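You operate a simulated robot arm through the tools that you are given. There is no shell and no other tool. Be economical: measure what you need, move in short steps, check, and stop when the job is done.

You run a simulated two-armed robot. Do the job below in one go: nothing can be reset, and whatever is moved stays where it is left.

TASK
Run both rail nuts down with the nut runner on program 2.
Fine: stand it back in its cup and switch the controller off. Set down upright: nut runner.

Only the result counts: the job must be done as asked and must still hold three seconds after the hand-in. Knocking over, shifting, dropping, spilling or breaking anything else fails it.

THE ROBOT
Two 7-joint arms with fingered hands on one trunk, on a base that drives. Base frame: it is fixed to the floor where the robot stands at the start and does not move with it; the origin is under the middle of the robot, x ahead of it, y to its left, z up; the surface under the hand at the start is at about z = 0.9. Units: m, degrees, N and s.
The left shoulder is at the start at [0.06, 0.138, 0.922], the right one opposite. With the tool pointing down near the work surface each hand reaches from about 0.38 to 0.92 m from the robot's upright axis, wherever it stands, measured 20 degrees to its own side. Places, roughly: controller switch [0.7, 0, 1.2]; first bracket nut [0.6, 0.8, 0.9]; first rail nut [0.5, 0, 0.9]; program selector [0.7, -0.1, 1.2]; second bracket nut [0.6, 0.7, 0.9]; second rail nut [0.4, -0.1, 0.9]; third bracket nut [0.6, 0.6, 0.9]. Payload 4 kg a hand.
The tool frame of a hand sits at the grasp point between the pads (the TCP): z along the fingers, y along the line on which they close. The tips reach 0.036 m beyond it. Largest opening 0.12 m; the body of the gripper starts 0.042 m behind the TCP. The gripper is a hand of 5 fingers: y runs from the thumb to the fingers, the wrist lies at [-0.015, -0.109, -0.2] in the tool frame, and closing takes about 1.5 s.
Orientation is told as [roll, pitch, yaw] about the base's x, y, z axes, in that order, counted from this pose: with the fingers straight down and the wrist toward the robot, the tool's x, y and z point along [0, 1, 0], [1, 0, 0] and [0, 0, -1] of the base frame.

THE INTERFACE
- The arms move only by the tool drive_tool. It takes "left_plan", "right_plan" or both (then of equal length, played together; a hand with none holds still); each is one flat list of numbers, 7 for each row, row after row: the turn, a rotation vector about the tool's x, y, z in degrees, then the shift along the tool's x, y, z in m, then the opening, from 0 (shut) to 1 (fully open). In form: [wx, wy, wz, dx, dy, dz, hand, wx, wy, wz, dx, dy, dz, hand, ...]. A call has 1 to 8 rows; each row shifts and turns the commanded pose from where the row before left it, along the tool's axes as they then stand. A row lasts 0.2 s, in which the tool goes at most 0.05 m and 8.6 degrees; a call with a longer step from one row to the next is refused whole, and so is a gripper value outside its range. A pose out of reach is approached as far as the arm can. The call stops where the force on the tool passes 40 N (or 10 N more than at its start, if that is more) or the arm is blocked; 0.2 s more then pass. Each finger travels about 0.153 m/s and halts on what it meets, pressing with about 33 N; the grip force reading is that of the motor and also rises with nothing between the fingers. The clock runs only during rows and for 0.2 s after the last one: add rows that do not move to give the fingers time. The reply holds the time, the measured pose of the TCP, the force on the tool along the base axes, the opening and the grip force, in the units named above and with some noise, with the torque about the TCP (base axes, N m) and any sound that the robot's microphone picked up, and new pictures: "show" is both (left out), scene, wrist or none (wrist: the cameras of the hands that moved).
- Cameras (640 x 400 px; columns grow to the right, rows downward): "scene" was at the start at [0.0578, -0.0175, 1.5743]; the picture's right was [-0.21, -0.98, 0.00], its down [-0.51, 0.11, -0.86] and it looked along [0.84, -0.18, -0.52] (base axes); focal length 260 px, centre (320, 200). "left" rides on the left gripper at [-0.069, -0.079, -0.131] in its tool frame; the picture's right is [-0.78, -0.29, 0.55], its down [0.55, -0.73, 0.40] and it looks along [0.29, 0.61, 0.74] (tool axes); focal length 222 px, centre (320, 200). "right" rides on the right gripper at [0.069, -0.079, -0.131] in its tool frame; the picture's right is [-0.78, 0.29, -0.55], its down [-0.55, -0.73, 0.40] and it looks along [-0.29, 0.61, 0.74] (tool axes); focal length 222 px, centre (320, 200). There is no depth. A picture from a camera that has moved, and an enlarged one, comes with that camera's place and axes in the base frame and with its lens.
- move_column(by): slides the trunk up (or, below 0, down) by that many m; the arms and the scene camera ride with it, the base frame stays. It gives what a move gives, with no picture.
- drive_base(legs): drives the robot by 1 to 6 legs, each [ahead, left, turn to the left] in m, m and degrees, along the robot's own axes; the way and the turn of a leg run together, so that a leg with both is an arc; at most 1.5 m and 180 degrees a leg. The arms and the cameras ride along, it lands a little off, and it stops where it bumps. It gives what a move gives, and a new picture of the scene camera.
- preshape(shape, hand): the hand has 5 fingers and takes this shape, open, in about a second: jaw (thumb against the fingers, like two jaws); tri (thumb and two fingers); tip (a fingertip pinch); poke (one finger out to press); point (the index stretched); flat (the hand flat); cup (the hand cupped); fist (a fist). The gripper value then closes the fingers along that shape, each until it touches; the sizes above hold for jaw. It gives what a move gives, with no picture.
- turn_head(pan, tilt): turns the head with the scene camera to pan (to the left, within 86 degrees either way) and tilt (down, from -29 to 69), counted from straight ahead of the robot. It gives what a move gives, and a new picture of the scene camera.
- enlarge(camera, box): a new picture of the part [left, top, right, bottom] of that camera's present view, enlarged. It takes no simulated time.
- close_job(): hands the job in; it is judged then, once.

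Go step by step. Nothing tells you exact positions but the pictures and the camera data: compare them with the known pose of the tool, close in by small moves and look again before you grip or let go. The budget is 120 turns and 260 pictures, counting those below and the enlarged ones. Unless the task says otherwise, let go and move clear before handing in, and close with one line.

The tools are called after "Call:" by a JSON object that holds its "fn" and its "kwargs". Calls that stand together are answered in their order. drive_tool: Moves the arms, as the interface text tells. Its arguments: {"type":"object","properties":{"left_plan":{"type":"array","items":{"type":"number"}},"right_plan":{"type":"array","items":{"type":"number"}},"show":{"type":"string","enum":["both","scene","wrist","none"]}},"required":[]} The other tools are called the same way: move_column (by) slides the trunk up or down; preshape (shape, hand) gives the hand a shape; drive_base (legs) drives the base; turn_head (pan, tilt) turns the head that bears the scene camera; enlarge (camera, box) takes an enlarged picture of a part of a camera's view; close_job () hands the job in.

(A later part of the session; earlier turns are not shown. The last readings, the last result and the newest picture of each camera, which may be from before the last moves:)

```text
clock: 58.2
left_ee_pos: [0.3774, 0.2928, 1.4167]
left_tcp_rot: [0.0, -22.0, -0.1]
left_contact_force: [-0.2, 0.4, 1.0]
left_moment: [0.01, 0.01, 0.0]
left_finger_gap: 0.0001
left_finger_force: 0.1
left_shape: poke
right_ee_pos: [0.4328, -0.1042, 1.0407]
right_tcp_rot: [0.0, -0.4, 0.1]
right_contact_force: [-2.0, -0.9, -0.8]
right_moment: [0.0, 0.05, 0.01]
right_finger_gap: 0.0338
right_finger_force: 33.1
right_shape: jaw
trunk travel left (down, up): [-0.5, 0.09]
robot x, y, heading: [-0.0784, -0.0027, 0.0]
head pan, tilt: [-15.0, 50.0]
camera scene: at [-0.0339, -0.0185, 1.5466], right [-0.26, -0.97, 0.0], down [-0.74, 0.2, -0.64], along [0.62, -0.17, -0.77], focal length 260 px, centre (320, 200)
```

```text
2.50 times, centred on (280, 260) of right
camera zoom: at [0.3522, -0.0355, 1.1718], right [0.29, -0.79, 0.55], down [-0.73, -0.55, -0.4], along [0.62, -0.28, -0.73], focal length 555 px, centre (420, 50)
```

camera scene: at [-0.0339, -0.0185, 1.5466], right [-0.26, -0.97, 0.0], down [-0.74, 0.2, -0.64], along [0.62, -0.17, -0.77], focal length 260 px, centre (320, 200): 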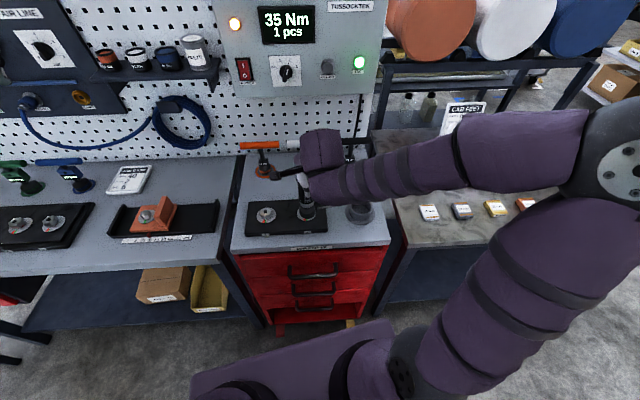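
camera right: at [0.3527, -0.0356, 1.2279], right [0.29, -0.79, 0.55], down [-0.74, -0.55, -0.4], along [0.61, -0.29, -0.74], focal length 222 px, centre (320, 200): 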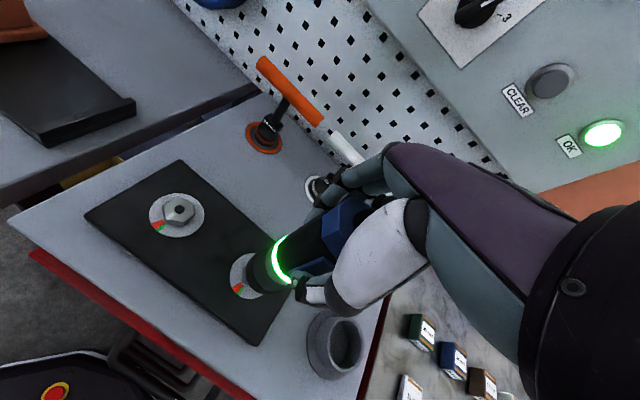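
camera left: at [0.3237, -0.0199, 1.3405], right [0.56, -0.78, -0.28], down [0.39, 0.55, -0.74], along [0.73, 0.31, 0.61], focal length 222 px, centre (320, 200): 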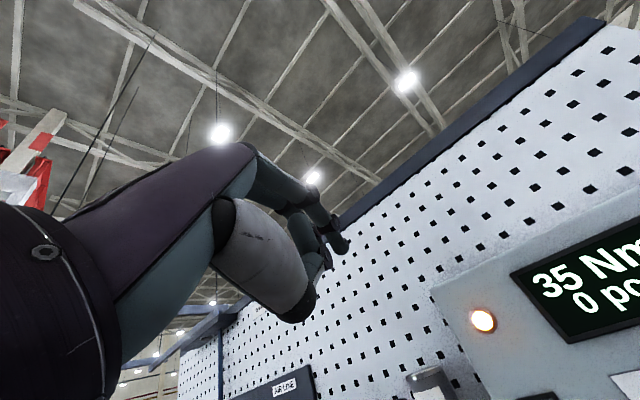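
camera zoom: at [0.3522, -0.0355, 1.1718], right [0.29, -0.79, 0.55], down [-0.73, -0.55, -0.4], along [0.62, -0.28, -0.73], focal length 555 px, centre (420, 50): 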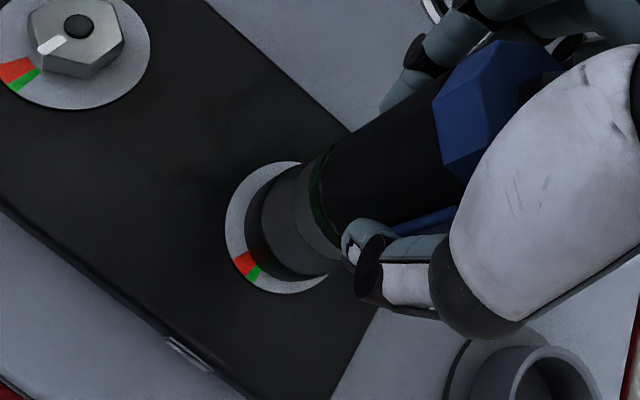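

Call:
{"fn": "drive_tool", "kwargs": {"right_plan": [0, 0, 0, 0, 0, 0.004, 0, 0, 0, 0, 0, 0, 0.004, 0, 0, 0, 0, 0, 0, 0.004, 0, 0, 0, 0, 0, 0, 0.003, 0, 0, 0, 0, 0, 0, 0, 0, 0, 0, 0, 0, 0, 0, 0], "show": "scene"}}

Call:
{"fn": "enlarge", "kwargs": {"camera": "right", "box": [180, 180, 380, 340]}}

```text
clock: 59.1
left_ee_pos: [0.3761, 0.2946, 1.4173]
left_tcp_rot: [0.1, -22.0, -0.1]
left_contact_force: [-0.4, -0.4, 0.6]
left_moment: [0.01, 0.03, 0.02]
left_finger_gap: 0.0
left_finger_force: 0.0
left_shape: poke
right_ee_pos: [0.4356, -0.0991, 1.0375]
right_tcp_rot: [0.2, -1.4, 0.6]
right_contact_force: [-7.2, 2.0, 22.0]
right_moment: [-0.06, 0.38, 0.09]
right_finger_gap: 0.0352
right_finger_force: 32.9
right_shape: jaw
trunk travel left (down, up): [-0.5, 0.09]
robot x, y, heading: [-0.0786, -0.0029, 0.2]
head pan, tilt: [-15.0, 50.0]
stopped in row 4 (right hand): the force on the tool passed its limit at 43 N (the readings are from after the stop); the commanded pose is now the measured one
camera scene: at [-0.0359, -0.0181, 1.5468], right [-0.26, -0.97, 0.0], down [-0.74, 0.2, -0.64], along [0.62, -0.17, -0.77], focal length 260 px, centre (320, 200)
```

scene: 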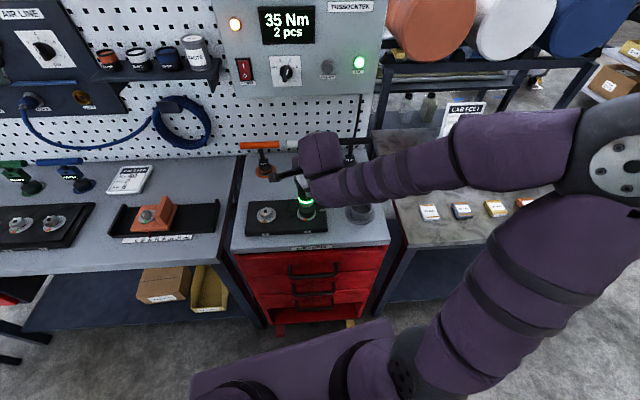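

```text
2.50 times, centred on (280, 260) of right
camera zoom: at [0.3515, -0.0322, 1.1675], right [0.28, -0.79, 0.55], down [-0.72, -0.55, -0.42], along [0.63, -0.28, -0.72], focal length 555 px, centre (420, 50)
```

zoom: 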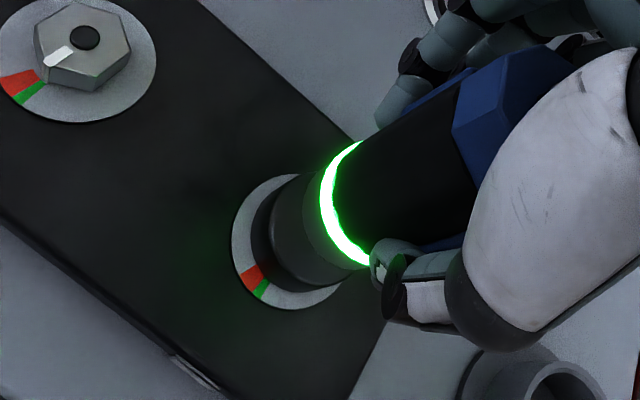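

Both nuts are run down: 2 pcs, green. I lift off straight and inspect.

Call:
{"fn": "drive_tool", "kwargs": {"right_plan": [0, 0, 0, 0, 0, -0.01, 0, 0, 0, 0, 0, 0, -0.015, 0, 0, 0, 0, 0, 0, -0.02, 0, 0, 0, 0, 0, 0, -0.04, 0, 0, 0, 0, 0, 0, -0.04, 0, 1.4, -0.2, 0.6, 0, 0, 0, 0, 0, 0, 0, 0, 0, 0, 0], "show": "wrist"}}

Call:
{"fn": "enlarge", "kwargs": {"camera": "scene", "box": [230, 130, 390, 240]}}

```text
clock: 60.7
left_ee_pos: [0.3778, 0.2935, 1.4167]
left_tcp_rot: [0.0, -21.9, 0.0]
left_contact_force: [-0.2, -0.1, 0.3]
left_moment: [0.0, 0.03, 0.01]
left_finger_gap: 0.0002
left_finger_force: 0.1
left_shape: poke
right_ee_pos: [0.4311, -0.1, 1.1587]
right_tcp_rot: [0.0, 0.5, -0.1]
right_contact_force: [0.5, 0.2, -6.4]
right_moment: [0.01, -0.01, 0.0]
right_finger_gap: 0.0337
right_finger_force: 32.8
right_shape: jaw
trunk travel left (down, up): [-0.5, 0.09]
robot x, y, heading: [-0.0758, 0.0004, 0.0]
head pan, tilt: [-15.0, 50.0]
camera right: at [0.3541, -0.0315, 1.2915], right [0.29, -0.79, 0.54], down [-0.74, -0.55, -0.39], along [0.61, -0.29, -0.74], focal length 222 px, centre (320, 200)
```

right: 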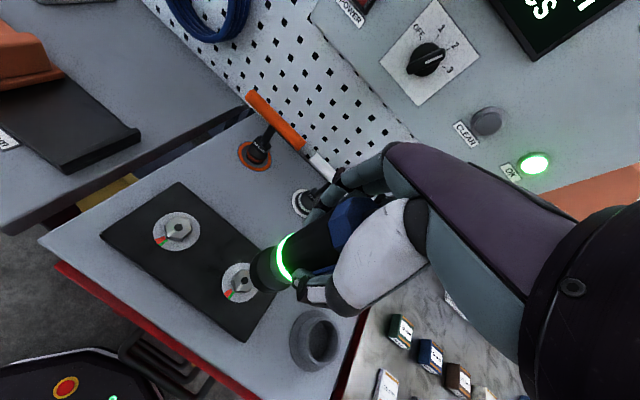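

```text
3.64 times, centred on (310, 185) of scene
camera zoom: at [-0.0341, -0.0184, 1.5467], right [-0.26, -0.97, 0.0], down [-0.74, 0.2, -0.64], along [0.62, -0.17, -0.77], focal length 945 px, centre (356, 254)
```

zoom: 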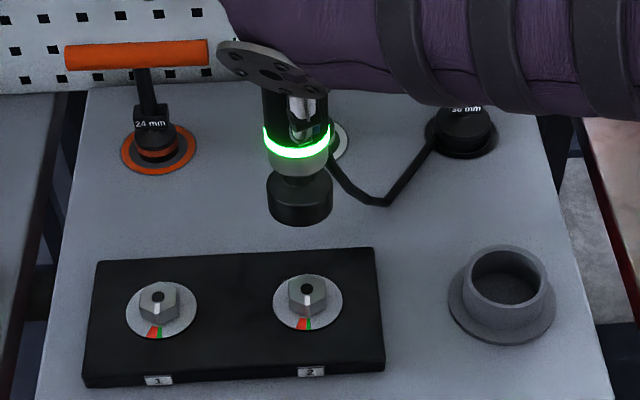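

Call:
{"fn": "enlarge", "kwargs": {"camera": "right", "box": [200, 190, 380, 330]}}

Call:
{"fn": "enlarge", "kwargs": {"camera": "scene", "box": [255, 195, 335, 235]}}

```text
2.86 times, centred on (290, 260) of right
camera zoom: at [0.3541, -0.0315, 1.2915], right [0.29, -0.79, 0.54], down [-0.74, -0.55, -0.39], along [0.61, -0.29, -0.74], focal length 635 px, centre (406, 29)
```

zoom: 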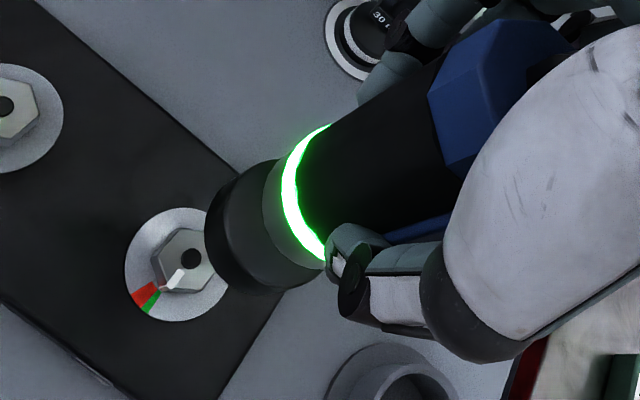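

```text
8.00 times, centred on (295, 215) of scene
camera zoom: at [-0.0341, -0.0184, 1.5467], right [-0.26, -0.97, 0.0], down [-0.74, 0.2, -0.64], along [0.62, -0.17, -0.77], focal length 2080 px, centre (520, 80)
```

zoom: 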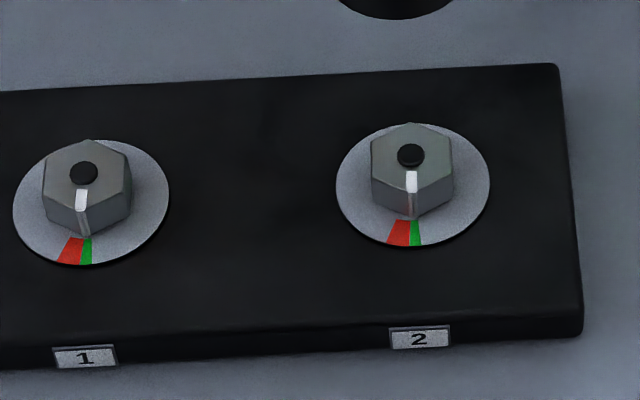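

Both pointers are in the green. Now I carry the runner back above its cup at about (0.404, −0.268).

Call:
{"fn": "drive_tool", "kwargs": {"right_plan": [-0.5, 0, 0, -0.042, -0.007, 0, 0, 0, 0, 0, -0.042, -0.007, 0, 0, 0, 0, 0, -0.042, -0.007, 0, 0, 0, 0, 0, -0.042, -0.006, 0, 0, 0, 0, 0, 0, 0, 0.02, 0, 0, 0, 0, 0, 0, 0, 0], "show": "wrist"}}

Call:
{"fn": "enlarge", "kwargs": {"camera": "scene", "box": [310, 150, 406, 230]}}

Call:
{"fn": "enlarge", "kwargs": {"camera": "right", "box": [200, 190, 380, 330]}}

```text
clock: 62.1
left_ee_pos: [0.3773, 0.2927, 1.4159]
left_tcp_rot: [-0.1, -22.0, -0.1]
left_contact_force: [-0.5, -0.9, -0.4]
left_moment: [-0.02, -0.02, -0.02]
left_finger_gap: 0.0001
left_finger_force: 0.1
left_shape: poke
right_ee_pos: [0.4036, -0.2709, 1.141]
right_tcp_rot: [0.1, -0.1, -0.2]
right_contact_force: [0.1, -0.2, -7.0]
right_moment: [0.06, 0.02, 0.0]
right_finger_gap: 0.0337
right_finger_force: 33.1
right_shape: jaw
trunk travel left (down, up): [-0.5, 0.09]
robot x, y, heading: [-0.0808, -0.0019, 0.0]
head pan, tilt: [-15.0, 50.0]
camera right: at [0.324, -0.2018, 1.272], right [0.29, -0.79, 0.55], down [-0.74, -0.55, -0.4], along [0.61, -0.29, -0.74], focal length 222 px, centre (320, 200)
```

right: 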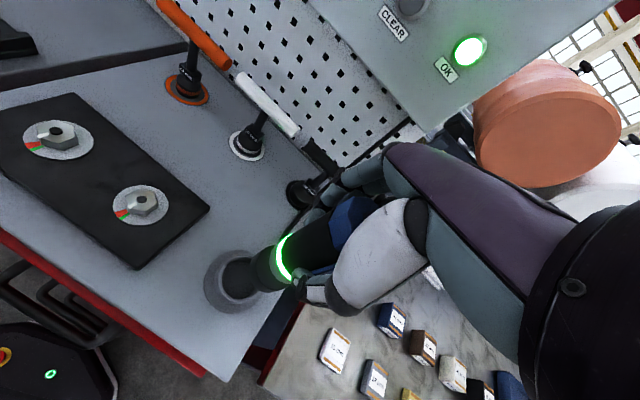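

```text
5.00 times, centred on (358, 190) of scene
camera zoom: at [-0.0341, -0.0188, 1.5467], right [-0.26, -0.97, 0.0], down [-0.74, 0.2, -0.64], along [0.62, -0.17, -0.77], focal length 1300 px, centre (130, 250)
```

zoom: 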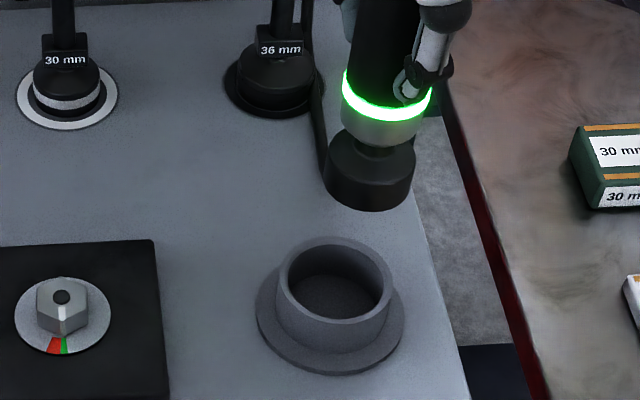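

```text
2.86 times, centred on (290, 260) of right
camera zoom: at [0.324, -0.2018, 1.272], right [0.29, -0.79, 0.55], down [-0.74, -0.55, -0.4], along [0.61, -0.29, -0.74], focal length 635 px, centre (406, 29)
```

zoom: 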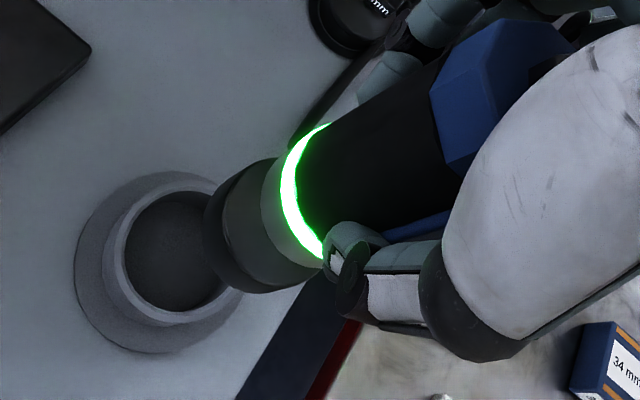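

Call:
{"fn": "drive_tool", "kwargs": {"right_plan": [0, 0, 0, 0.007, -0.001, 0.02, 0, 0, 0, 0, 0, 0, 0.03, 0, 0, 0, 0, 0, 0, 0.018, 0, 0, 0, 0, 0, 0, 0, 0], "show": "none"}}

Call:
{"fn": "enlarge", "kwargs": {"camera": "scene", "box": [310, 150, 406, 230]}}

Call:
{"fn": "enlarge", "kwargs": {"camera": "right", "box": [200, 190, 380, 330]}}

```text
clock: 63.1
left_ee_pos: [0.3782, 0.2927, 1.4167]
left_tcp_rot: [0.0, -21.9, 0.1]
left_contact_force: [-0.8, 0.2, 0.6]
left_moment: [-0.02, -0.01, -0.03]
left_finger_gap: 0.0
left_finger_force: 0.0
left_shape: poke
right_ee_pos: [0.4008, -0.2615, 1.0696]
right_tcp_rot: [0.0, -0.1, -0.2]
right_contact_force: [0.0, 0.2, -6.7]
right_moment: [0.02, -0.01, -0.01]
right_finger_gap: 0.0336
right_finger_force: 32.9
right_shape: jaw
trunk travel left (down, up): [-0.5, 0.09]
robot x, y, heading: [-0.0803, 0.0021, -0.2]
head pan, tilt: [-15.0, 50.0]
```

```text
5.00 times, centred on (358, 190) of scene
camera zoom: at [-0.0338, -0.0186, 1.5466], right [-0.26, -0.97, 0.0], down [-0.74, 0.2, -0.64], along [0.62, -0.17, -0.77], focal length 1300 px, centre (130, 250)
```

zoom: 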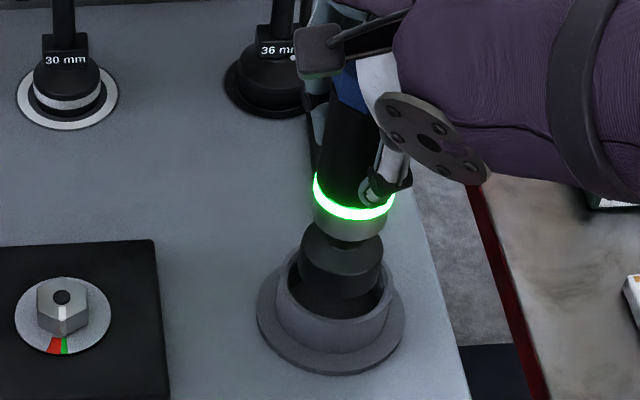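

```text
2.86 times, centred on (290, 260) of right
camera zoom: at [0.3223, -0.1931, 1.2014], right [0.29, -0.79, 0.55], down [-0.74, -0.55, -0.4], along [0.61, -0.29, -0.74], focal length 635 px, centre (406, 29)
```

zoom: 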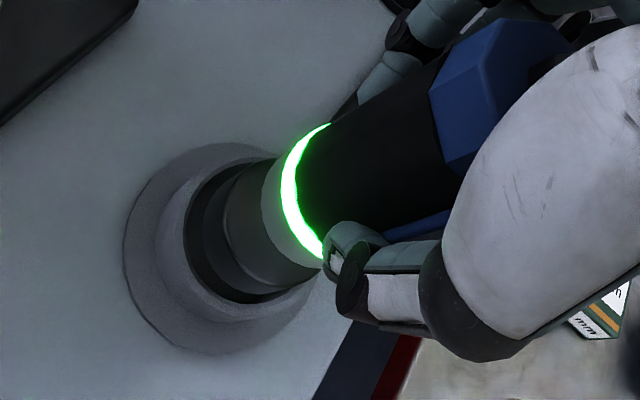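

The socket is entering the cup centred. I lower it slowly to the floor of the cup.

Call:
{"fn": "drive_tool", "kwargs": {"right_plan": [0, 0, 0, 0.001, -0.001, 0.008, 0, 0, 0, 0, 0, 0, 0.008, 0, 0, 0, 0, 0, 0, 0.006, 0, 0, 0, 0, 0, 0, 0, 0], "show": "none"}}

Call:
{"fn": "enlarge", "kwargs": {"camera": "scene", "box": [310, 150, 406, 230]}}

Call:
{"fn": "enlarge", "kwargs": {"camera": "right", "box": [200, 190, 380, 330]}}

```text
clock: 64.1
left_ee_pos: [0.3763, 0.2926, 1.4183]
left_tcp_rot: [0.0, -22.0, -0.1]
left_contact_force: [0.3, 0.4, -0.6]
left_moment: [0.01, 0.01, 0.01]
left_finger_gap: 0.0002
left_finger_force: 0.1
left_shape: poke
right_ee_pos: [0.4026, -0.262, 1.0505]
right_tcp_rot: [-0.1, -0.4, -0.2]
right_contact_force: [-0.7, -5.6, 11.3]
right_moment: [-0.1, 0.06, -0.01]
right_finger_gap: 0.0337
right_finger_force: 32.5
right_shape: jaw
trunk travel left (down, up): [-0.5, 0.09]
robot x, y, heading: [-0.0814, 0.002, -0.2]
head pan, tilt: [-15.0, 50.0]
```

```text
5.00 times, centred on (358, 190) of scene
camera zoom: at [-0.0351, -0.0186, 1.547], right [-0.26, -0.97, 0.0], down [-0.74, 0.2, -0.64], along [0.62, -0.17, -0.77], focal length 1300 px, centre (130, 250)
```

zoom: 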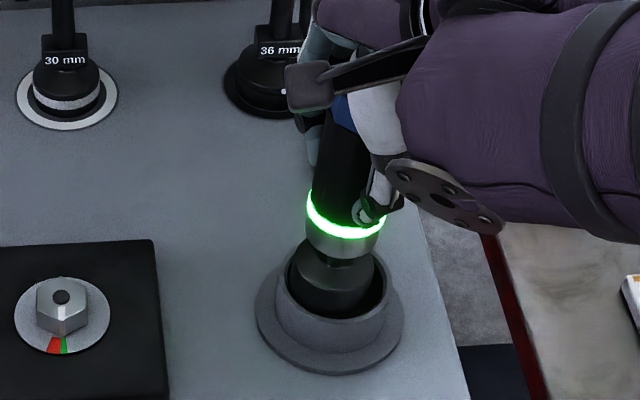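

```text
2.86 times, centred on (290, 260) of right
camera zoom: at [0.3237, -0.1923, 1.1821], right [0.28, -0.79, 0.55], down [-0.73, -0.55, -0.4], along [0.62, -0.29, -0.73], focal length 635 px, centre (406, 29)
```

zoom: 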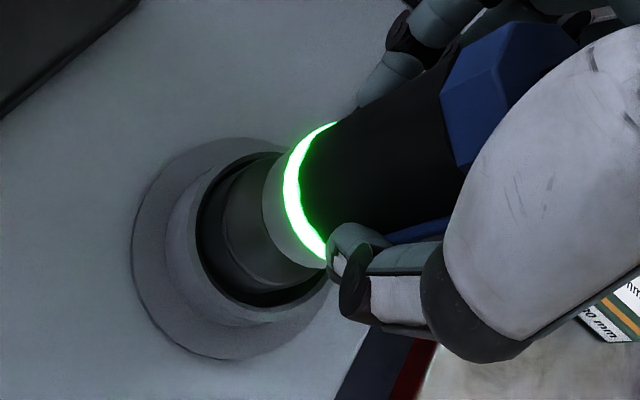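

It touches the left wall of the cup, so I shift slightly right and continue.

Call:
{"fn": "drive_tool", "kwargs": {"right_plan": [0, 0, 0, 0, 0, -0.006, 0, 0, 0, 0, -0.004, 0, 0, 0, 0, 0, 0, 0, 0, 0.008, 0, 0, 0, 0, 0, 0, 0.006, 0, 0, 0, 0, 0, 0, 0, 0], "show": "none"}}

Call:
{"fn": "enlarge", "kwargs": {"camera": "scene", "box": [310, 150, 406, 230]}}

Call:
{"fn": "enlarge", "kwargs": {"camera": "right", "box": [200, 190, 380, 330]}}

```text
clock: 65.3
left_ee_pos: [0.3773, 0.2943, 1.417]
left_tcp_rot: [0.0, -22.0, 0.1]
left_contact_force: [0.1, 0.1, 0.5]
left_moment: [0.02, 0.0, 0.03]
left_finger_gap: 0.0
left_finger_force: 0.1
left_shape: poke
right_ee_pos: [0.403, -0.2648, 1.0395]
right_tcp_rot: [0.1, 0.0, -0.2]
right_contact_force: [-0.1, 0.3, -6.8]
right_moment: [0.02, 0.03, 0.0]
right_finger_gap: 0.0341
right_finger_force: 32.9
right_shape: jaw
trunk travel left (down, up): [-0.5, 0.09]
robot x, y, heading: [-0.0792, -0.0004, -0.1]
head pan, tilt: [-15.0, 50.0]
```

```text
5.00 times, centred on (358, 190) of scene
camera zoom: at [-0.0338, -0.0185, 1.5466], right [-0.26, -0.97, 0.0], down [-0.74, 0.2, -0.64], along [0.62, -0.17, -0.77], focal length 1300 px, centre (130, 250)
```

zoom: 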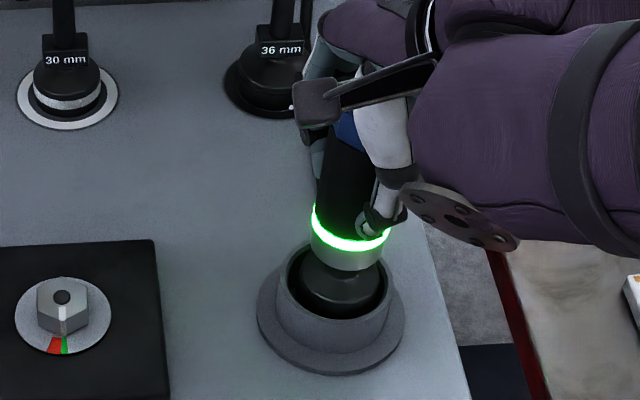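

```text
2.86 times, centred on (290, 260) of right
camera zoom: at [0.3242, -0.1961, 1.1719], right [0.29, -0.79, 0.55], down [-0.74, -0.55, -0.4], along [0.61, -0.29, -0.74], focal length 635 px, centre (406, 29)
```

zoom: 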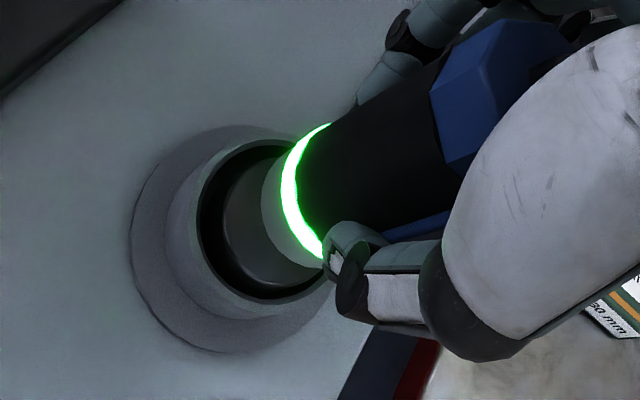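

Free of the wall now (full weight on the hand). I go on down until it touches the cup floor.

Call:
{"fn": "drive_tool", "kwargs": {"right_plan": [0, 0, 0, 0, 0, 0.006, 0, 0, 0, 0, 0, 0, 0.005, 0, 0, 0, 0, 0, 0, 0.004, 0, 0, 0, 0, 0, 0, 0, 0], "show": "none"}}

Call:
{"fn": "enlarge", "kwargs": {"camera": "right", "box": [200, 190, 380, 330]}}

```text
clock: 66.3
left_ee_pos: [0.3769, 0.2937, 1.4175]
left_tcp_rot: [0.0, -22.0, 0.1]
left_contact_force: [0.0, 0.1, -1.2]
left_moment: [0.04, 0.01, -0.03]
left_finger_gap: 0.0001
left_finger_force: 0.1
left_shape: poke
right_ee_pos: [0.404, -0.2652, 1.0256]
right_tcp_rot: [0.1, -0.1, -0.1]
right_contact_force: [0.5, 0.0, -7.5]
right_moment: [0.03, 0.04, -0.01]
right_finger_gap: 0.0336
right_finger_force: 32.9
right_shape: jaw
trunk travel left (down, up): [-0.5, 0.09]
robot x, y, heading: [-0.0778, -0.0006, 0.2]
head pan, tilt: [-15.0, 50.0]
```

```text
2.86 times, centred on (290, 260) of right
camera zoom: at [0.3253, -0.1969, 1.157], right [0.29, -0.79, 0.55], down [-0.74, -0.55, -0.4], along [0.61, -0.29, -0.74], focal length 635 px, centre (406, 29)
```

zoom: 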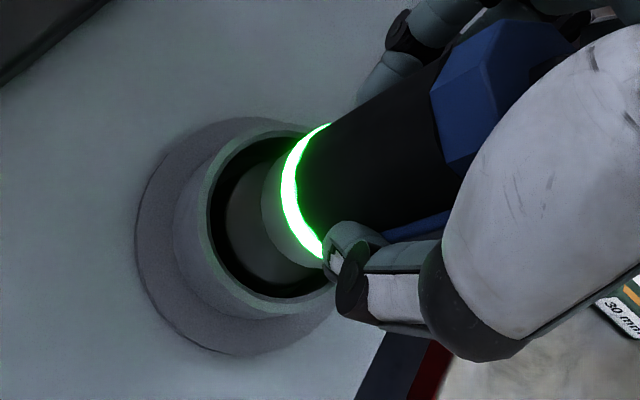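

Call:
{"fn": "drive_tool", "kwargs": {"right_plan": [0, 0, 0, 0, 0, 0.003, 0, 0, 0, 0, 0, 0, 0.003, 0, 0, 0, 0, 0, 0, 0.002, 0, 0, 0, 0, 0, 0, 0, 0], "show": "none"}}

```text
clock: 67.3
left_ee_pos: [0.3766, 0.2941, 1.4171]
left_tcp_rot: [0.0, -22.1, 0.1]
left_contact_force: [0.9, 0.5, -1.4]
left_moment: [0.02, -0.03, 0.04]
left_finger_gap: 0.0
left_finger_force: 0.0
left_shape: poke
right_ee_pos: [0.4048, -0.2636, 1.0193]
right_tcp_rot: [0.0, -0.3, -0.1]
right_contact_force: [-5.4, 1.5, 15.3]
right_moment: [0.04, 0.06, 0.0]
right_finger_gap: 0.0349
right_finger_force: 33.3
right_shape: jaw
trunk travel left (down, up): [-0.5, 0.09]
robot x, y, heading: [-0.077, -0.0009, -0.1]
head pan, tilt: [-15.0, 50.0]
```

It rests on the cup floor. I open the hand and check that it stands.

Call:
{"fn": "drive_tool", "kwargs": {"right_plan": [0, 0, 0, 0, 0, 0, 0.4, 0, 0, 0, 0, 0, 0, 0.5, 0, 0, 0, 0, 0, 0, 0.8, 0, 0, 0, 0, 0, 0, 1, 0, 0, 0, 0, 0, 0, 1, 0, 0, 0, 0, 0, 0, 1], "show": "scene"}}

Call:
{"fn": "enlarge", "kwargs": {"camera": "right", "box": [200, 170, 400, 330]}}

```text
clock: 68.7
left_ee_pos: [0.3765, 0.2943, 1.4172]
left_tcp_rot: [0.1, -21.9, 0.1]
left_contact_force: [0.7, -1.1, 0.1]
left_moment: [0.01, 0.0, -0.01]
left_finger_gap: 0.0
left_finger_force: 0.0
left_shape: poke
right_ee_pos: [0.4053, -0.2662, 1.0189]
right_tcp_rot: [0.1, -0.1, -0.2]
right_contact_force: [0.0, -0.5, -0.8]
right_moment: [0.03, 0.01, 0.0]
right_finger_gap: 0.1198
right_finger_force: 0.0
right_shape: jaw
trunk travel left (down, up): [-0.5, 0.09]
robot x, y, heading: [-0.0815, 0.0023, 0.1]
head pan, tilt: [-15.0, 50.0]
camera scene: at [-0.0343, -0.0183, 1.5467], right [-0.26, -0.97, 0.0], down [-0.74, 0.2, -0.64], along [0.62, -0.17, -0.77], focal length 260 px, centre (320, 200)
```

scene: 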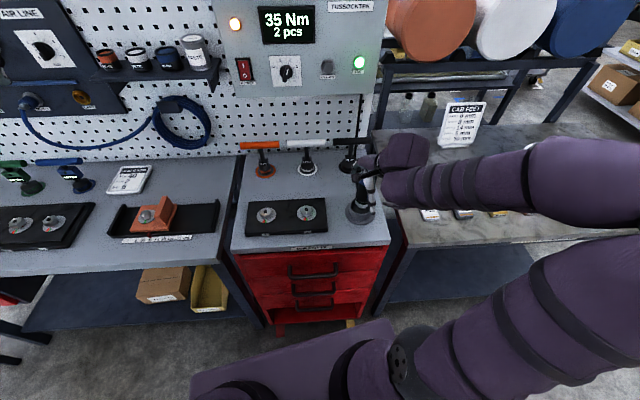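

```text
2.50 times, centred on (300, 250) of right
camera zoom: at [0.3254, -0.196, 1.1496], right [0.29, -0.79, 0.55], down [-0.74, -0.55, -0.4], along [0.61, -0.29, -0.74], focal length 555 px, centre (370, 75)
```

zoom: 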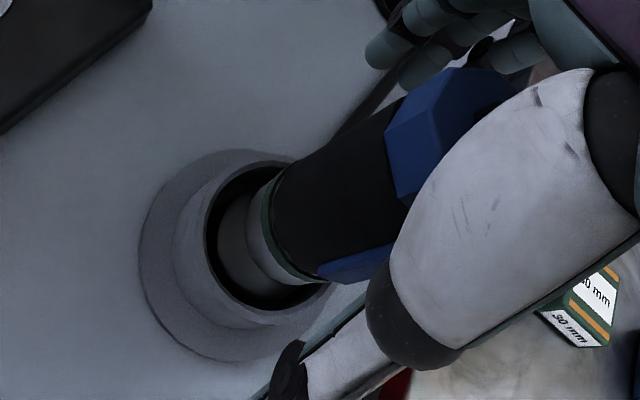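

It stands free, so I raise the hand straight up.

Call:
{"fn": "drive_tool", "kwargs": {"right_plan": [0, 0, 0, 0, 0, -0.02, 1, 0, 0, 0, 0, 0, -0.03, 1, 0, 0, 0, 0, 0, -0.04, 1, 0, 0, 0, 0, 0, -0.045, 1, 0, 0, 0, 0, 0, -0.045, 1, 0, 0, 0, 0, 0, -0.045, 1, 0, 0, 0, 0, 0, 0, 1], "show": "scene"}}

Call:
{"fn": "enlarge", "kwargs": {"camera": "scene", "box": [310, 140, 406, 230]}}

```text
clock: 70.3
left_ee_pos: [0.378, 0.2941, 1.4178]
left_tcp_rot: [0.0, -22.0, 0.0]
left_contact_force: [-0.5, 0.7, 0.1]
left_moment: [-0.02, -0.02, 0.05]
left_finger_gap: 0.0
left_finger_force: 0.1
left_shape: poke
right_ee_pos: [0.4036, -0.267, 1.2441]
right_tcp_rot: [0.0, -0.1, -0.2]
right_contact_force: [0.6, -0.4, 0.0]
right_moment: [-0.02, -0.01, -0.01]
right_finger_gap: 0.1197
right_finger_force: 0.0
right_shape: jaw
trunk travel left (down, up): [-0.5, 0.09]
robot x, y, heading: [-0.0799, 0.0018, -0.2]
head pan, tilt: [-15.0, 50.0]
camera scene: at [-0.0341, -0.0185, 1.5467], right [-0.26, -0.97, 0.0], down [-0.74, 0.2, -0.64], along [0.62, -0.17, -0.77], focal length 260 px, centre (320, 200)
```

scene: 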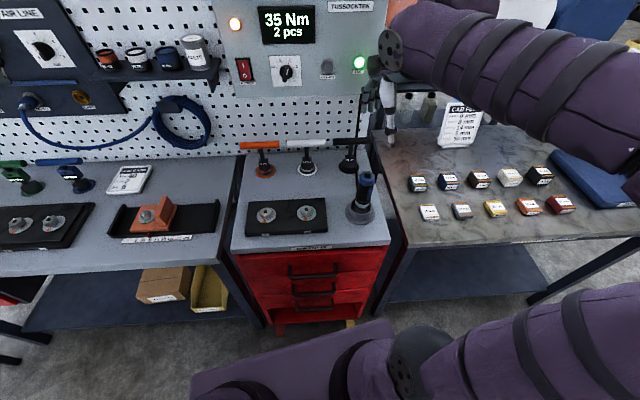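

```text
4.44 times, centred on (358, 185) of scene
camera zoom: at [-0.0341, -0.0185, 1.5467], right [-0.26, -0.97, 0.0], down [-0.74, 0.2, -0.64], along [0.62, -0.17, -0.77], focal length 1156 px, centre (151, 267)
```

zoom: 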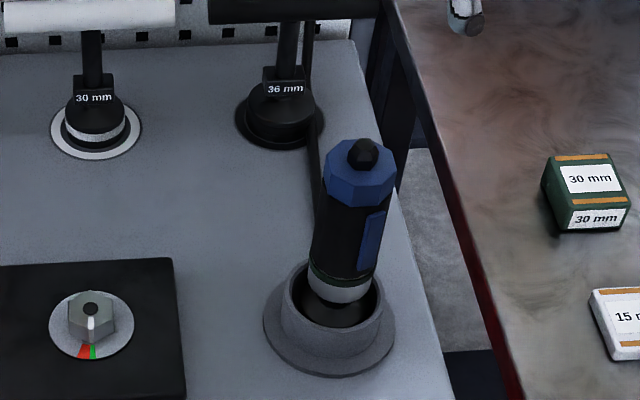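

The runner stands upright in its cup. Now I drive the base forward again and bring the left hand round to press the O side of the power switch.

Call:
{"fn": "drive_base", "kwargs": {"legs": [[0.08, 0, 0]]}}

Call:
{"fn": "drive_tool", "kwargs": {"left_plan": [0, 0, 0, -0.045, 0, 0, 1, 0, 0, 0, -0.045, 0, 0, 1, 0, 0, 0, -0.045, 0, 0, 1, 0, 0, 0, -0.045, 0, 0, 1, 0, 0, 0, -0.045, 0, 0, 1, 0, 0, 0, -0.04, 0, 0.02, 1, -8.5, 0, 0, 0, 0, 0.03, 1, -8.5, 0, 0, 0, 0, 0.03, 1], "show": "none"}}

Call:
{"fn": "drive_tool", "kwargs": {"left_plan": [-8.5, 0, 0, 0, -0.02, 0.02, 1, -8.5, 0, 0, 0, -0.02, 0, 1, -8.5, 0, 0, 0, -0.02, 0, 1, -8.5, 0, 0, 0, -0.01, 0, 1, -8.5, 0, 0, 0, 0, 0, 1, -8.5, 0, 0, 0, 0, 0, 1, 0, 0, 0, 0, 0, 0, 1], "show": "both"}}

```text
clock: 71.3
left_ee_pos: [0.4586, 0.2926, 1.4173]
left_tcp_rot: [0.0, -21.9, 0.0]
left_contact_force: [0.0, -0.1, -1.0]
left_moment: [0.0, 0.04, 0.01]
left_finger_gap: 0.0001
left_finger_force: 0.1
left_shape: poke
right_ee_pos: [0.483, -0.2667, 1.2425]
right_tcp_rot: [0.1, 0.0, -0.3]
right_contact_force: [1.1, 0.2, 0.4]
right_moment: [0.0, 0.04, 0.0]
right_finger_gap: 0.1195
right_finger_force: 0.1
right_shape: jaw
trunk travel left (down, up): [-0.5, 0.09]
robot x, y, heading: [-0.0001, -0.001, 0.1]
head pan, tilt: [-15.0, 50.0]
camera scene: at [0.0474, -0.0184, 1.5466], right [-0.26, -0.97, 0.0], down [-0.74, 0.2, -0.64], along [0.62, -0.17, -0.77], focal length 260 px, centre (320, 200)
```

scene: 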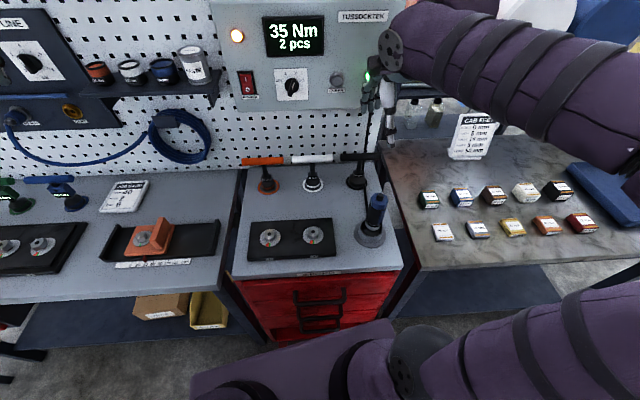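

```text
clock: 73.1
left_ee_pos: [0.491, 0.0299, 1.3449]
left_tcp_rot: [0.0, -39.0, -0.2]
left_contact_force: [1.1, 0.2, -0.7]
left_moment: [-0.01, -0.01, -0.01]
left_finger_gap: 0.0
left_finger_force: 0.1
left_shape: poke
right_ee_pos: [0.4816, -0.2675, 1.2436]
right_tcp_rot: [0.1, 0.0, -0.2]
right_contact_force: [-0.1, -0.7, 0.6]
right_moment: [0.01, 0.0, 0.0]
right_finger_gap: 0.1197
right_finger_force: 0.0
right_shape: jaw
trunk travel left (down, up): [-0.5, 0.09]
robot x, y, heading: [0.001, 0.0007, 0.0]
head pan, tilt: [-15.0, 50.0]
```

```text
clock: 74.7
left_ee_pos: [0.4804, 0.0151, 1.3103]
left_tcp_rot: [178.9, -89.9, -179.0]
left_contact_force: [-0.1, 0.2, 0.4]
left_moment: [0.01, 0.0, 0.05]
left_finger_gap: 0.0
left_finger_force: 0.1
left_shape: poke
left hand out of reach, approached as far as the arm can: row 3, 4, 5
right_ee_pos: [0.4806, -0.2672, 1.2439]
right_tcp_rot: [0.1, -0.1, -0.3]
right_contact_force: [0.3, 0.3, -0.1]
right_moment: [0.03, -0.01, -0.02]
right_finger_gap: 0.1195
right_finger_force: 0.1
right_shape: jaw
trunk travel left (down, up): [-0.5, 0.09]
robot x, y, heading: [0.0024, -0.0026, -0.1]
head pan, tilt: [-15.0, 50.0]
camera scene: at [0.0445, -0.0192, 1.5467], right [-0.26, -0.97, 0.0], down [-0.74, 0.2, -0.64], along [0.62, -0.17, -0.77], focal length 260 px, centre (320, 200)
camera left: at [0.3475, -0.0539, 1.2295], right [0.55, -0.79, -0.29], down [0.4, 0.55, -0.73], along [0.74, 0.29, 0.61], focal length 222 px, centre (320, 200)
```

scene: 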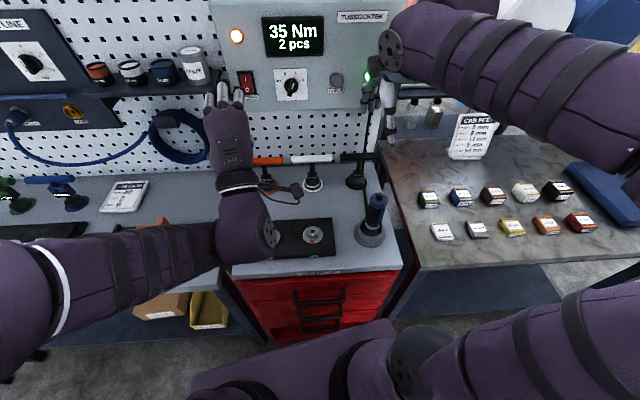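
left: 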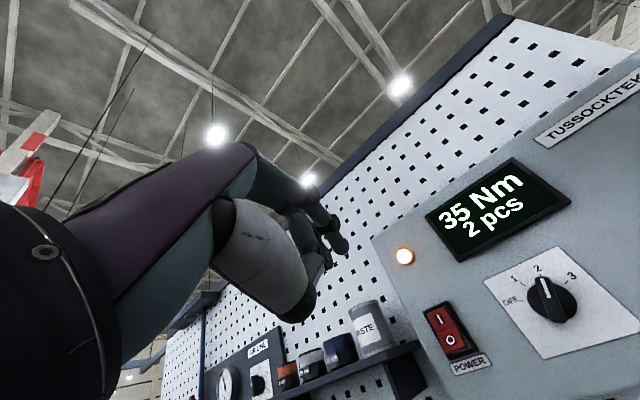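

Call:
{"fn": "drive_tool", "kwargs": {"left_plan": [0, 0, 0, -0.008, -0.033, 0.02, 1, 0, 0, 0, -0.008, -0.033, 0.03, 1, 0, 0, 0, -0.008, -0.033, 0.035, 1, 0, 0, 0, 0, 0, 0.045, 1, 0, 0, 0, 0, 0, 0.02, 1, 0, 0, 0, 0, 0, 0, 1], "show": "wrist"}}

Call:
{"fn": "enlarge", "kwargs": {"camera": "left", "box": [290, 180, 450, 300]}}

Call:
{"fn": "enlarge", "kwargs": {"camera": "scene", "box": [200, 50, 312, 120]}}

```text
clock: 76.1
left_ee_pos: [0.6317, -0.0105, 1.2123]
left_tcp_rot: [56.2, -89.8, -56.1]
left_contact_force: [0.1, 0.4, -0.4]
left_moment: [-0.01, -0.01, 0.01]
left_finger_gap: 0.0
left_finger_force: 0.0
left_shape: poke
right_ee_pos: [0.4823, -0.267, 1.2434]
right_tcp_rot: [0.0, -0.1, -0.1]
right_contact_force: [-1.4, -0.8, -0.1]
right_moment: [0.01, 0.02, 0.04]
right_finger_gap: 0.1197
right_finger_force: 0.2
right_shape: jaw
trunk travel left (down, up): [-0.5, 0.09]
robot x, y, heading: [-0.0006, 0.0006, -0.1]
head pan, tilt: [-15.0, 50.0]
camera left: at [0.4998, -0.0793, 1.1329], right [0.55, -0.78, -0.29], down [0.39, 0.55, -0.73], along [0.74, 0.29, 0.61], focal length 222 px, centre (320, 200)
```

left: 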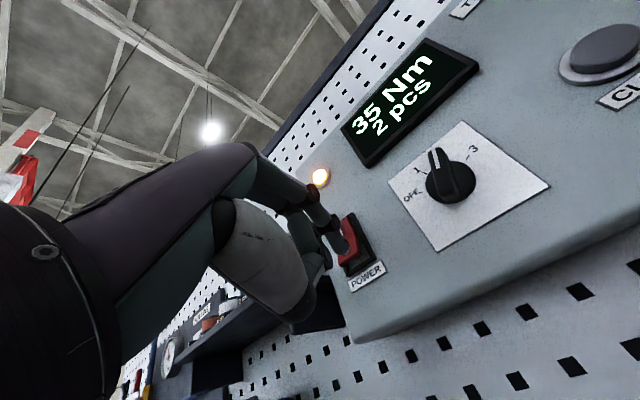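

```text
3.33 times, centred on (370, 240) of left
camera zoom: at [0.4998, -0.0793, 1.1329], right [0.55, -0.78, -0.29], down [0.39, 0.55, -0.73], along [0.74, 0.29, 0.61], focal length 740 px, centre (153, 67)
```

zoom: 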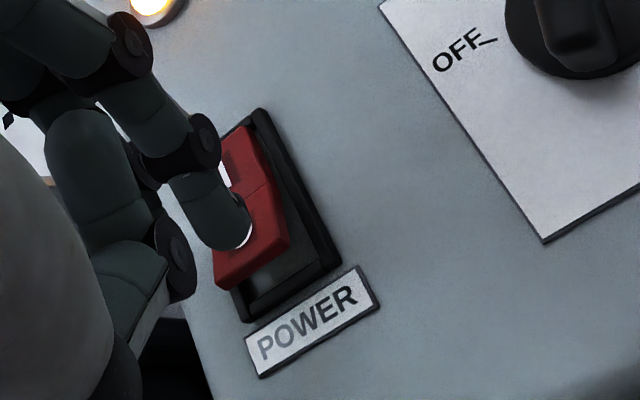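

```text
5.71 times, centred on (256, 85) of scene
camera zoom: at [0.0457, -0.0184, 1.5467], right [-0.26, -0.97, 0.0], down [-0.74, 0.2, -0.64], along [0.62, -0.17, -0.77], focal length 1486 px, centre (686, 857)
```

zoom: 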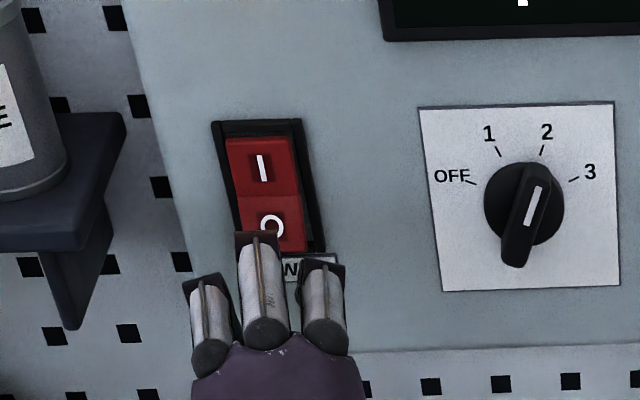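

Call:
{"fn": "drive_tool", "kwargs": {"left_plan": [0, 0, 0, 0.002, 0, 0.012, 1, 0, 0, 0, 0, 0, 0.01, 1, 0, 0, 0, 0, 0, 0.008, 1, 0, 0, 0, 0, 0, 0.006, 1, 0, 0, 0, 0, 0, 0, 1], "show": "scene"}}

Call:
{"fn": "enlarge", "kwargs": {"camera": "left", "box": [290, 130, 450, 300]}}

```text
clock: 77.3
left_ee_pos: [0.658, -0.0158, 1.2248]
left_tcp_rot: [48.1, -89.7, -47.9]
left_contact_force: [0.5, 0.3, -0.8]
left_moment: [-0.03, 0.01, -0.01]
left_finger_gap: 0.0
left_finger_force: 0.1
left_shape: poke
left hand out of reach, approached as far as the arm can: row 1, 2, 3, 4
right_ee_pos: [0.4822, -0.2668, 1.2437]
right_tcp_rot: [0.0, -0.1, -0.1]
right_contact_force: [0.2, 0.5, 0.0]
right_moment: [0.02, 0.0, -0.03]
right_finger_gap: 0.12
right_finger_force: 0.1
right_shape: jaw
trunk travel left (down, up): [-0.5, 0.09]
robot x, y, heading: [0.0018, -0.0019, -0.0]
head pan, tilt: [-15.0, 50.0]
camera scene: at [0.0456, -0.0185, 1.5467], right [-0.26, -0.97, 0.0], down [-0.74, 0.2, -0.64], along [0.62, -0.17, -0.77], focal length 260 px, centre (320, 200)
```

scene: 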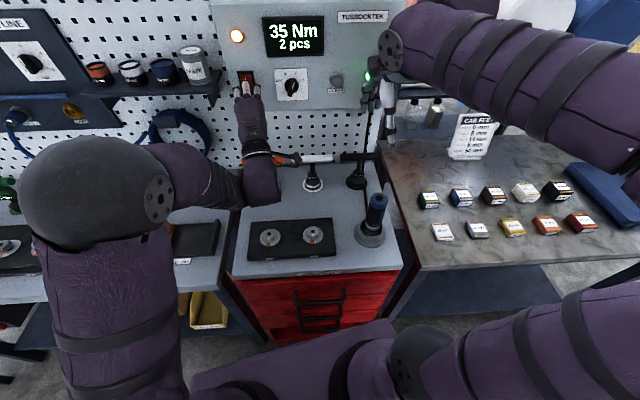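

```text
2.35 times, centred on (370, 215) of left
camera zoom: at [0.5261, -0.0854, 1.1459], right [0.55, -0.78, -0.3], down [0.39, 0.55, -0.73], along [0.74, 0.29, 0.61], focal length 523 px, centre (202, 165)
```

zoom: 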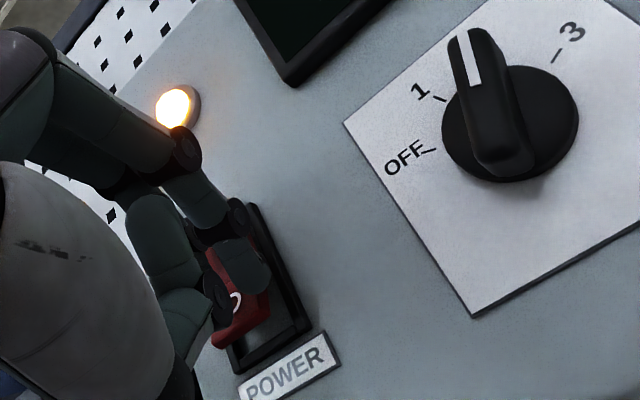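

The arm is at the end of its reach. I back off and raise the trunk to gain reach.

Call:
{"fn": "drive_tool", "kwargs": {"left_plan": [0, 0, 0, 0, 0, -0.03, 1, 0, 0, 0, 0, 0, -0.03, 1, 0, 0, 0, 0, 0, 0, 1], "show": "none"}}

Call:
{"fn": "move_column", "kwargs": {"by": 0.08}}

Call:
{"fn": "drive_tool", "kwargs": {"left_plan": [0, 0, 0, 0.003, -0.032, 0, 1, 0, 0, 0, 0.003, -0.032, 0, 1, 0, 0, 0, 0, -0.03, 0, 1, 0, 0, 0, 0, 0, 0.02, 1, 0, 0, 0, 0, 0, 0.015, 1, 0, 0, 0, 0, 0, 0, 1], "show": "wrist"}}

```text
clock: 78.1
left_ee_pos: [0.5984, -0.0148, 1.2252]
left_tcp_rot: [-26.7, -89.9, 26.5]
left_contact_force: [0.2, 0.4, 0.8]
left_moment: [0.04, -0.05, -0.01]
left_finger_gap: 0.0001
left_finger_force: 0.0
left_shape: poke
right_ee_pos: [0.4824, -0.2676, 1.2429]
right_tcp_rot: [0.1, -0.1, -0.3]
right_contact_force: [0.4, -0.2, -0.3]
right_moment: [-0.02, 0.01, -0.01]
right_finger_gap: 0.1198
right_finger_force: 0.1
right_shape: jaw
trunk travel left (down, up): [-0.5, 0.09]
robot x, y, heading: [0.0024, -0.0002, 0.0]
head pan, tilt: [-15.0, 50.0]
```

```text
clock: 79.3
left_ee_pos: [0.5988, -0.017, 1.3041]
left_tcp_rot: [11.7, -90.1, -11.9]
left_contact_force: [0.8, -0.1, 0.4]
left_moment: [-0.03, 0.0, 0.03]
left_finger_gap: 0.0
left_finger_force: 0.2
left_shape: poke
right_ee_pos: [0.4834, -0.2669, 1.3227]
right_tcp_rot: [0.2, -0.1, -0.1]
right_contact_force: [0.4, 0.1, -0.6]
right_moment: [0.0, -0.01, -0.01]
right_finger_gap: 0.1198
right_finger_force: 0.0
right_shape: jaw
trunk travel left (down, up): [-0.58, 0.01]
robot x, y, heading: [0.0031, 0.002, 0.2]
head pan, tilt: [-15.0, 50.0]
```

```text
clock: 80.7
left_ee_pos: [0.6206, -0.0318, 1.2664]
left_tcp_rot: [54.3, -89.7, -54.2]
left_contact_force: [0.1, -0.6, 0.9]
left_moment: [0.01, 0.04, -0.03]
left_finger_gap: 0.0
left_finger_force: 0.0
left_shape: poke
left hand out of reach, approached as far as the arm can: row 2, 3, 4, 5
right_ee_pos: [0.4824, -0.2669, 1.3238]
right_tcp_rot: [0.0, -0.2, -0.1]
right_contact_force: [-0.3, -0.5, -0.3]
right_moment: [-0.02, 0.04, 0.03]
right_finger_gap: 0.12
right_finger_force: 0.0
right_shape: jaw
trunk travel left (down, up): [-0.58, 0.01]
robot x, y, heading: [0.0031, -0.0014, -0.1]
head pan, tilt: [-15.0, 50.0]
camera left: at [0.4887, -0.1024, 1.187], right [0.55, -0.78, -0.29], down [0.39, 0.55, -0.73], along [0.74, 0.29, 0.61], focal length 222 px, centre (320, 200)
```

left: 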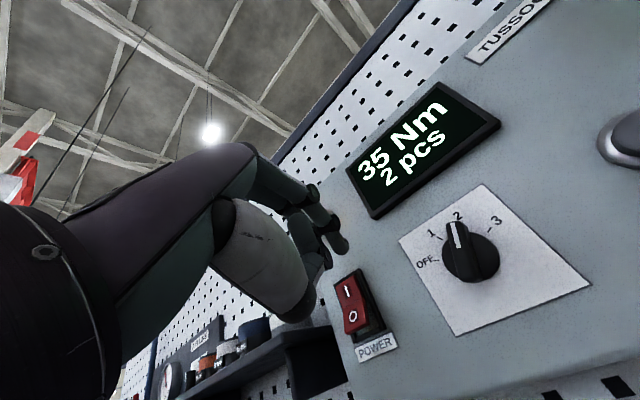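

Higher was worse, so the wrist limit favours a lower trunk. I back off and lower the trunk instead.

Call:
{"fn": "drive_tool", "kwargs": {"left_plan": [0, 0, 0, 0.01, 0.03, -0.03, 1, 0, 0, 0, 0.01, 0.03, -0.03, 1, 0, 0, 0, 0, 0, 0, 1], "show": "none"}}

Call:
{"fn": "move_column", "kwargs": {"by": -0.13}}

Call:
{"fn": "drive_tool", "kwargs": {"left_plan": [0, 0, 0, 0, 0, 0.01, 1, 0, 0, 0, 0, 0, 0.01, 1, 0, 0, 0, 0, 0, 0, 1], "show": "both"}}

```text
clock: 81.5
left_ee_pos: [0.5641, -0.0086, 1.3281]
left_tcp_rot: [-8.3, -90.0, 8.1]
left_contact_force: [-0.1, -0.5, -0.3]
left_moment: [0.02, -0.01, 0.03]
left_finger_gap: 0.0001
left_finger_force: 0.0
left_shape: poke
right_ee_pos: [0.4847, -0.2671, 1.3235]
right_tcp_rot: [0.1, 0.0, -0.2]
right_contact_force: [0.1, 0.4, 0.1]
right_moment: [0.01, 0.03, 0.0]
right_finger_gap: 0.1197
right_finger_force: 0.1
right_shape: jaw
trunk travel left (down, up): [-0.58, 0.01]
robot x, y, heading: [0.0031, -0.0029, 0.0]
head pan, tilt: [-15.0, 50.0]
```

```text
clock: 83.1
left_ee_pos: [0.5637, -0.0081, 1.1976]
left_tcp_rot: [-130.9, -90.0, 131.0]
left_contact_force: [-0.4, 0.3, -1.1]
left_moment: [-0.01, 0.0, 0.01]
left_finger_gap: 0.0
left_finger_force: 0.1
left_shape: poke
right_ee_pos: [0.4828, -0.2675, 1.1941]
right_tcp_rot: [0.1, 0.0, -0.3]
right_contact_force: [-0.4, 0.1, -0.9]
right_moment: [-0.01, 0.0, -0.01]
right_finger_gap: 0.1199
right_finger_force: 0.1
right_shape: jaw
trunk travel left (down, up): [-0.45, 0.14]
robot x, y, heading: [0.0018, -0.0036, 0.1]
head pan, tilt: [-15.0, 50.0]
```

```text
clock: 83.9
left_ee_pos: [0.5849, -0.0093, 1.1982]
left_tcp_rot: [136.3, -90.1, -136.3]
left_contact_force: [0.4, -0.5, -0.7]
left_moment: [0.01, 0.01, 0.03]
left_finger_gap: 0.0004
left_finger_force: 0.0
left_shape: poke
right_ee_pos: [0.4836, -0.2677, 1.1929]
right_tcp_rot: [0.0, 0.0, -0.2]
right_contact_force: [-0.8, 0.2, -1.2]
right_moment: [0.0, -0.01, -0.01]
right_finger_gap: 0.12
right_finger_force: 0.0
right_shape: jaw
trunk travel left (down, up): [-0.45, 0.14]
robot x, y, heading: [-0.0005, -0.0033, -0.3]
head pan, tilt: [-15.0, 50.0]
camera scene: at [0.0456, -0.0185, 1.4967], right [-0.26, -0.97, 0.0], down [-0.74, 0.2, -0.64], along [0.62, -0.17, -0.77], focal length 260 px, centre (320, 200)
camera left: at [0.4517, -0.0784, 1.1187], right [0.55, -0.79, -0.29], down [0.4, 0.55, -0.73], along [0.74, 0.29, 0.61], focal length 222 px, centre (320, 200)
```

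scene: 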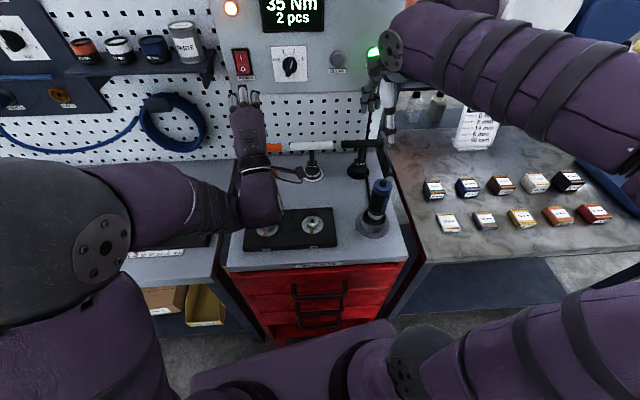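
left: 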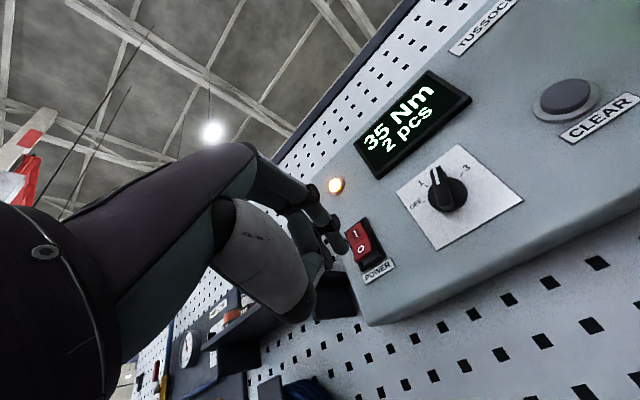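

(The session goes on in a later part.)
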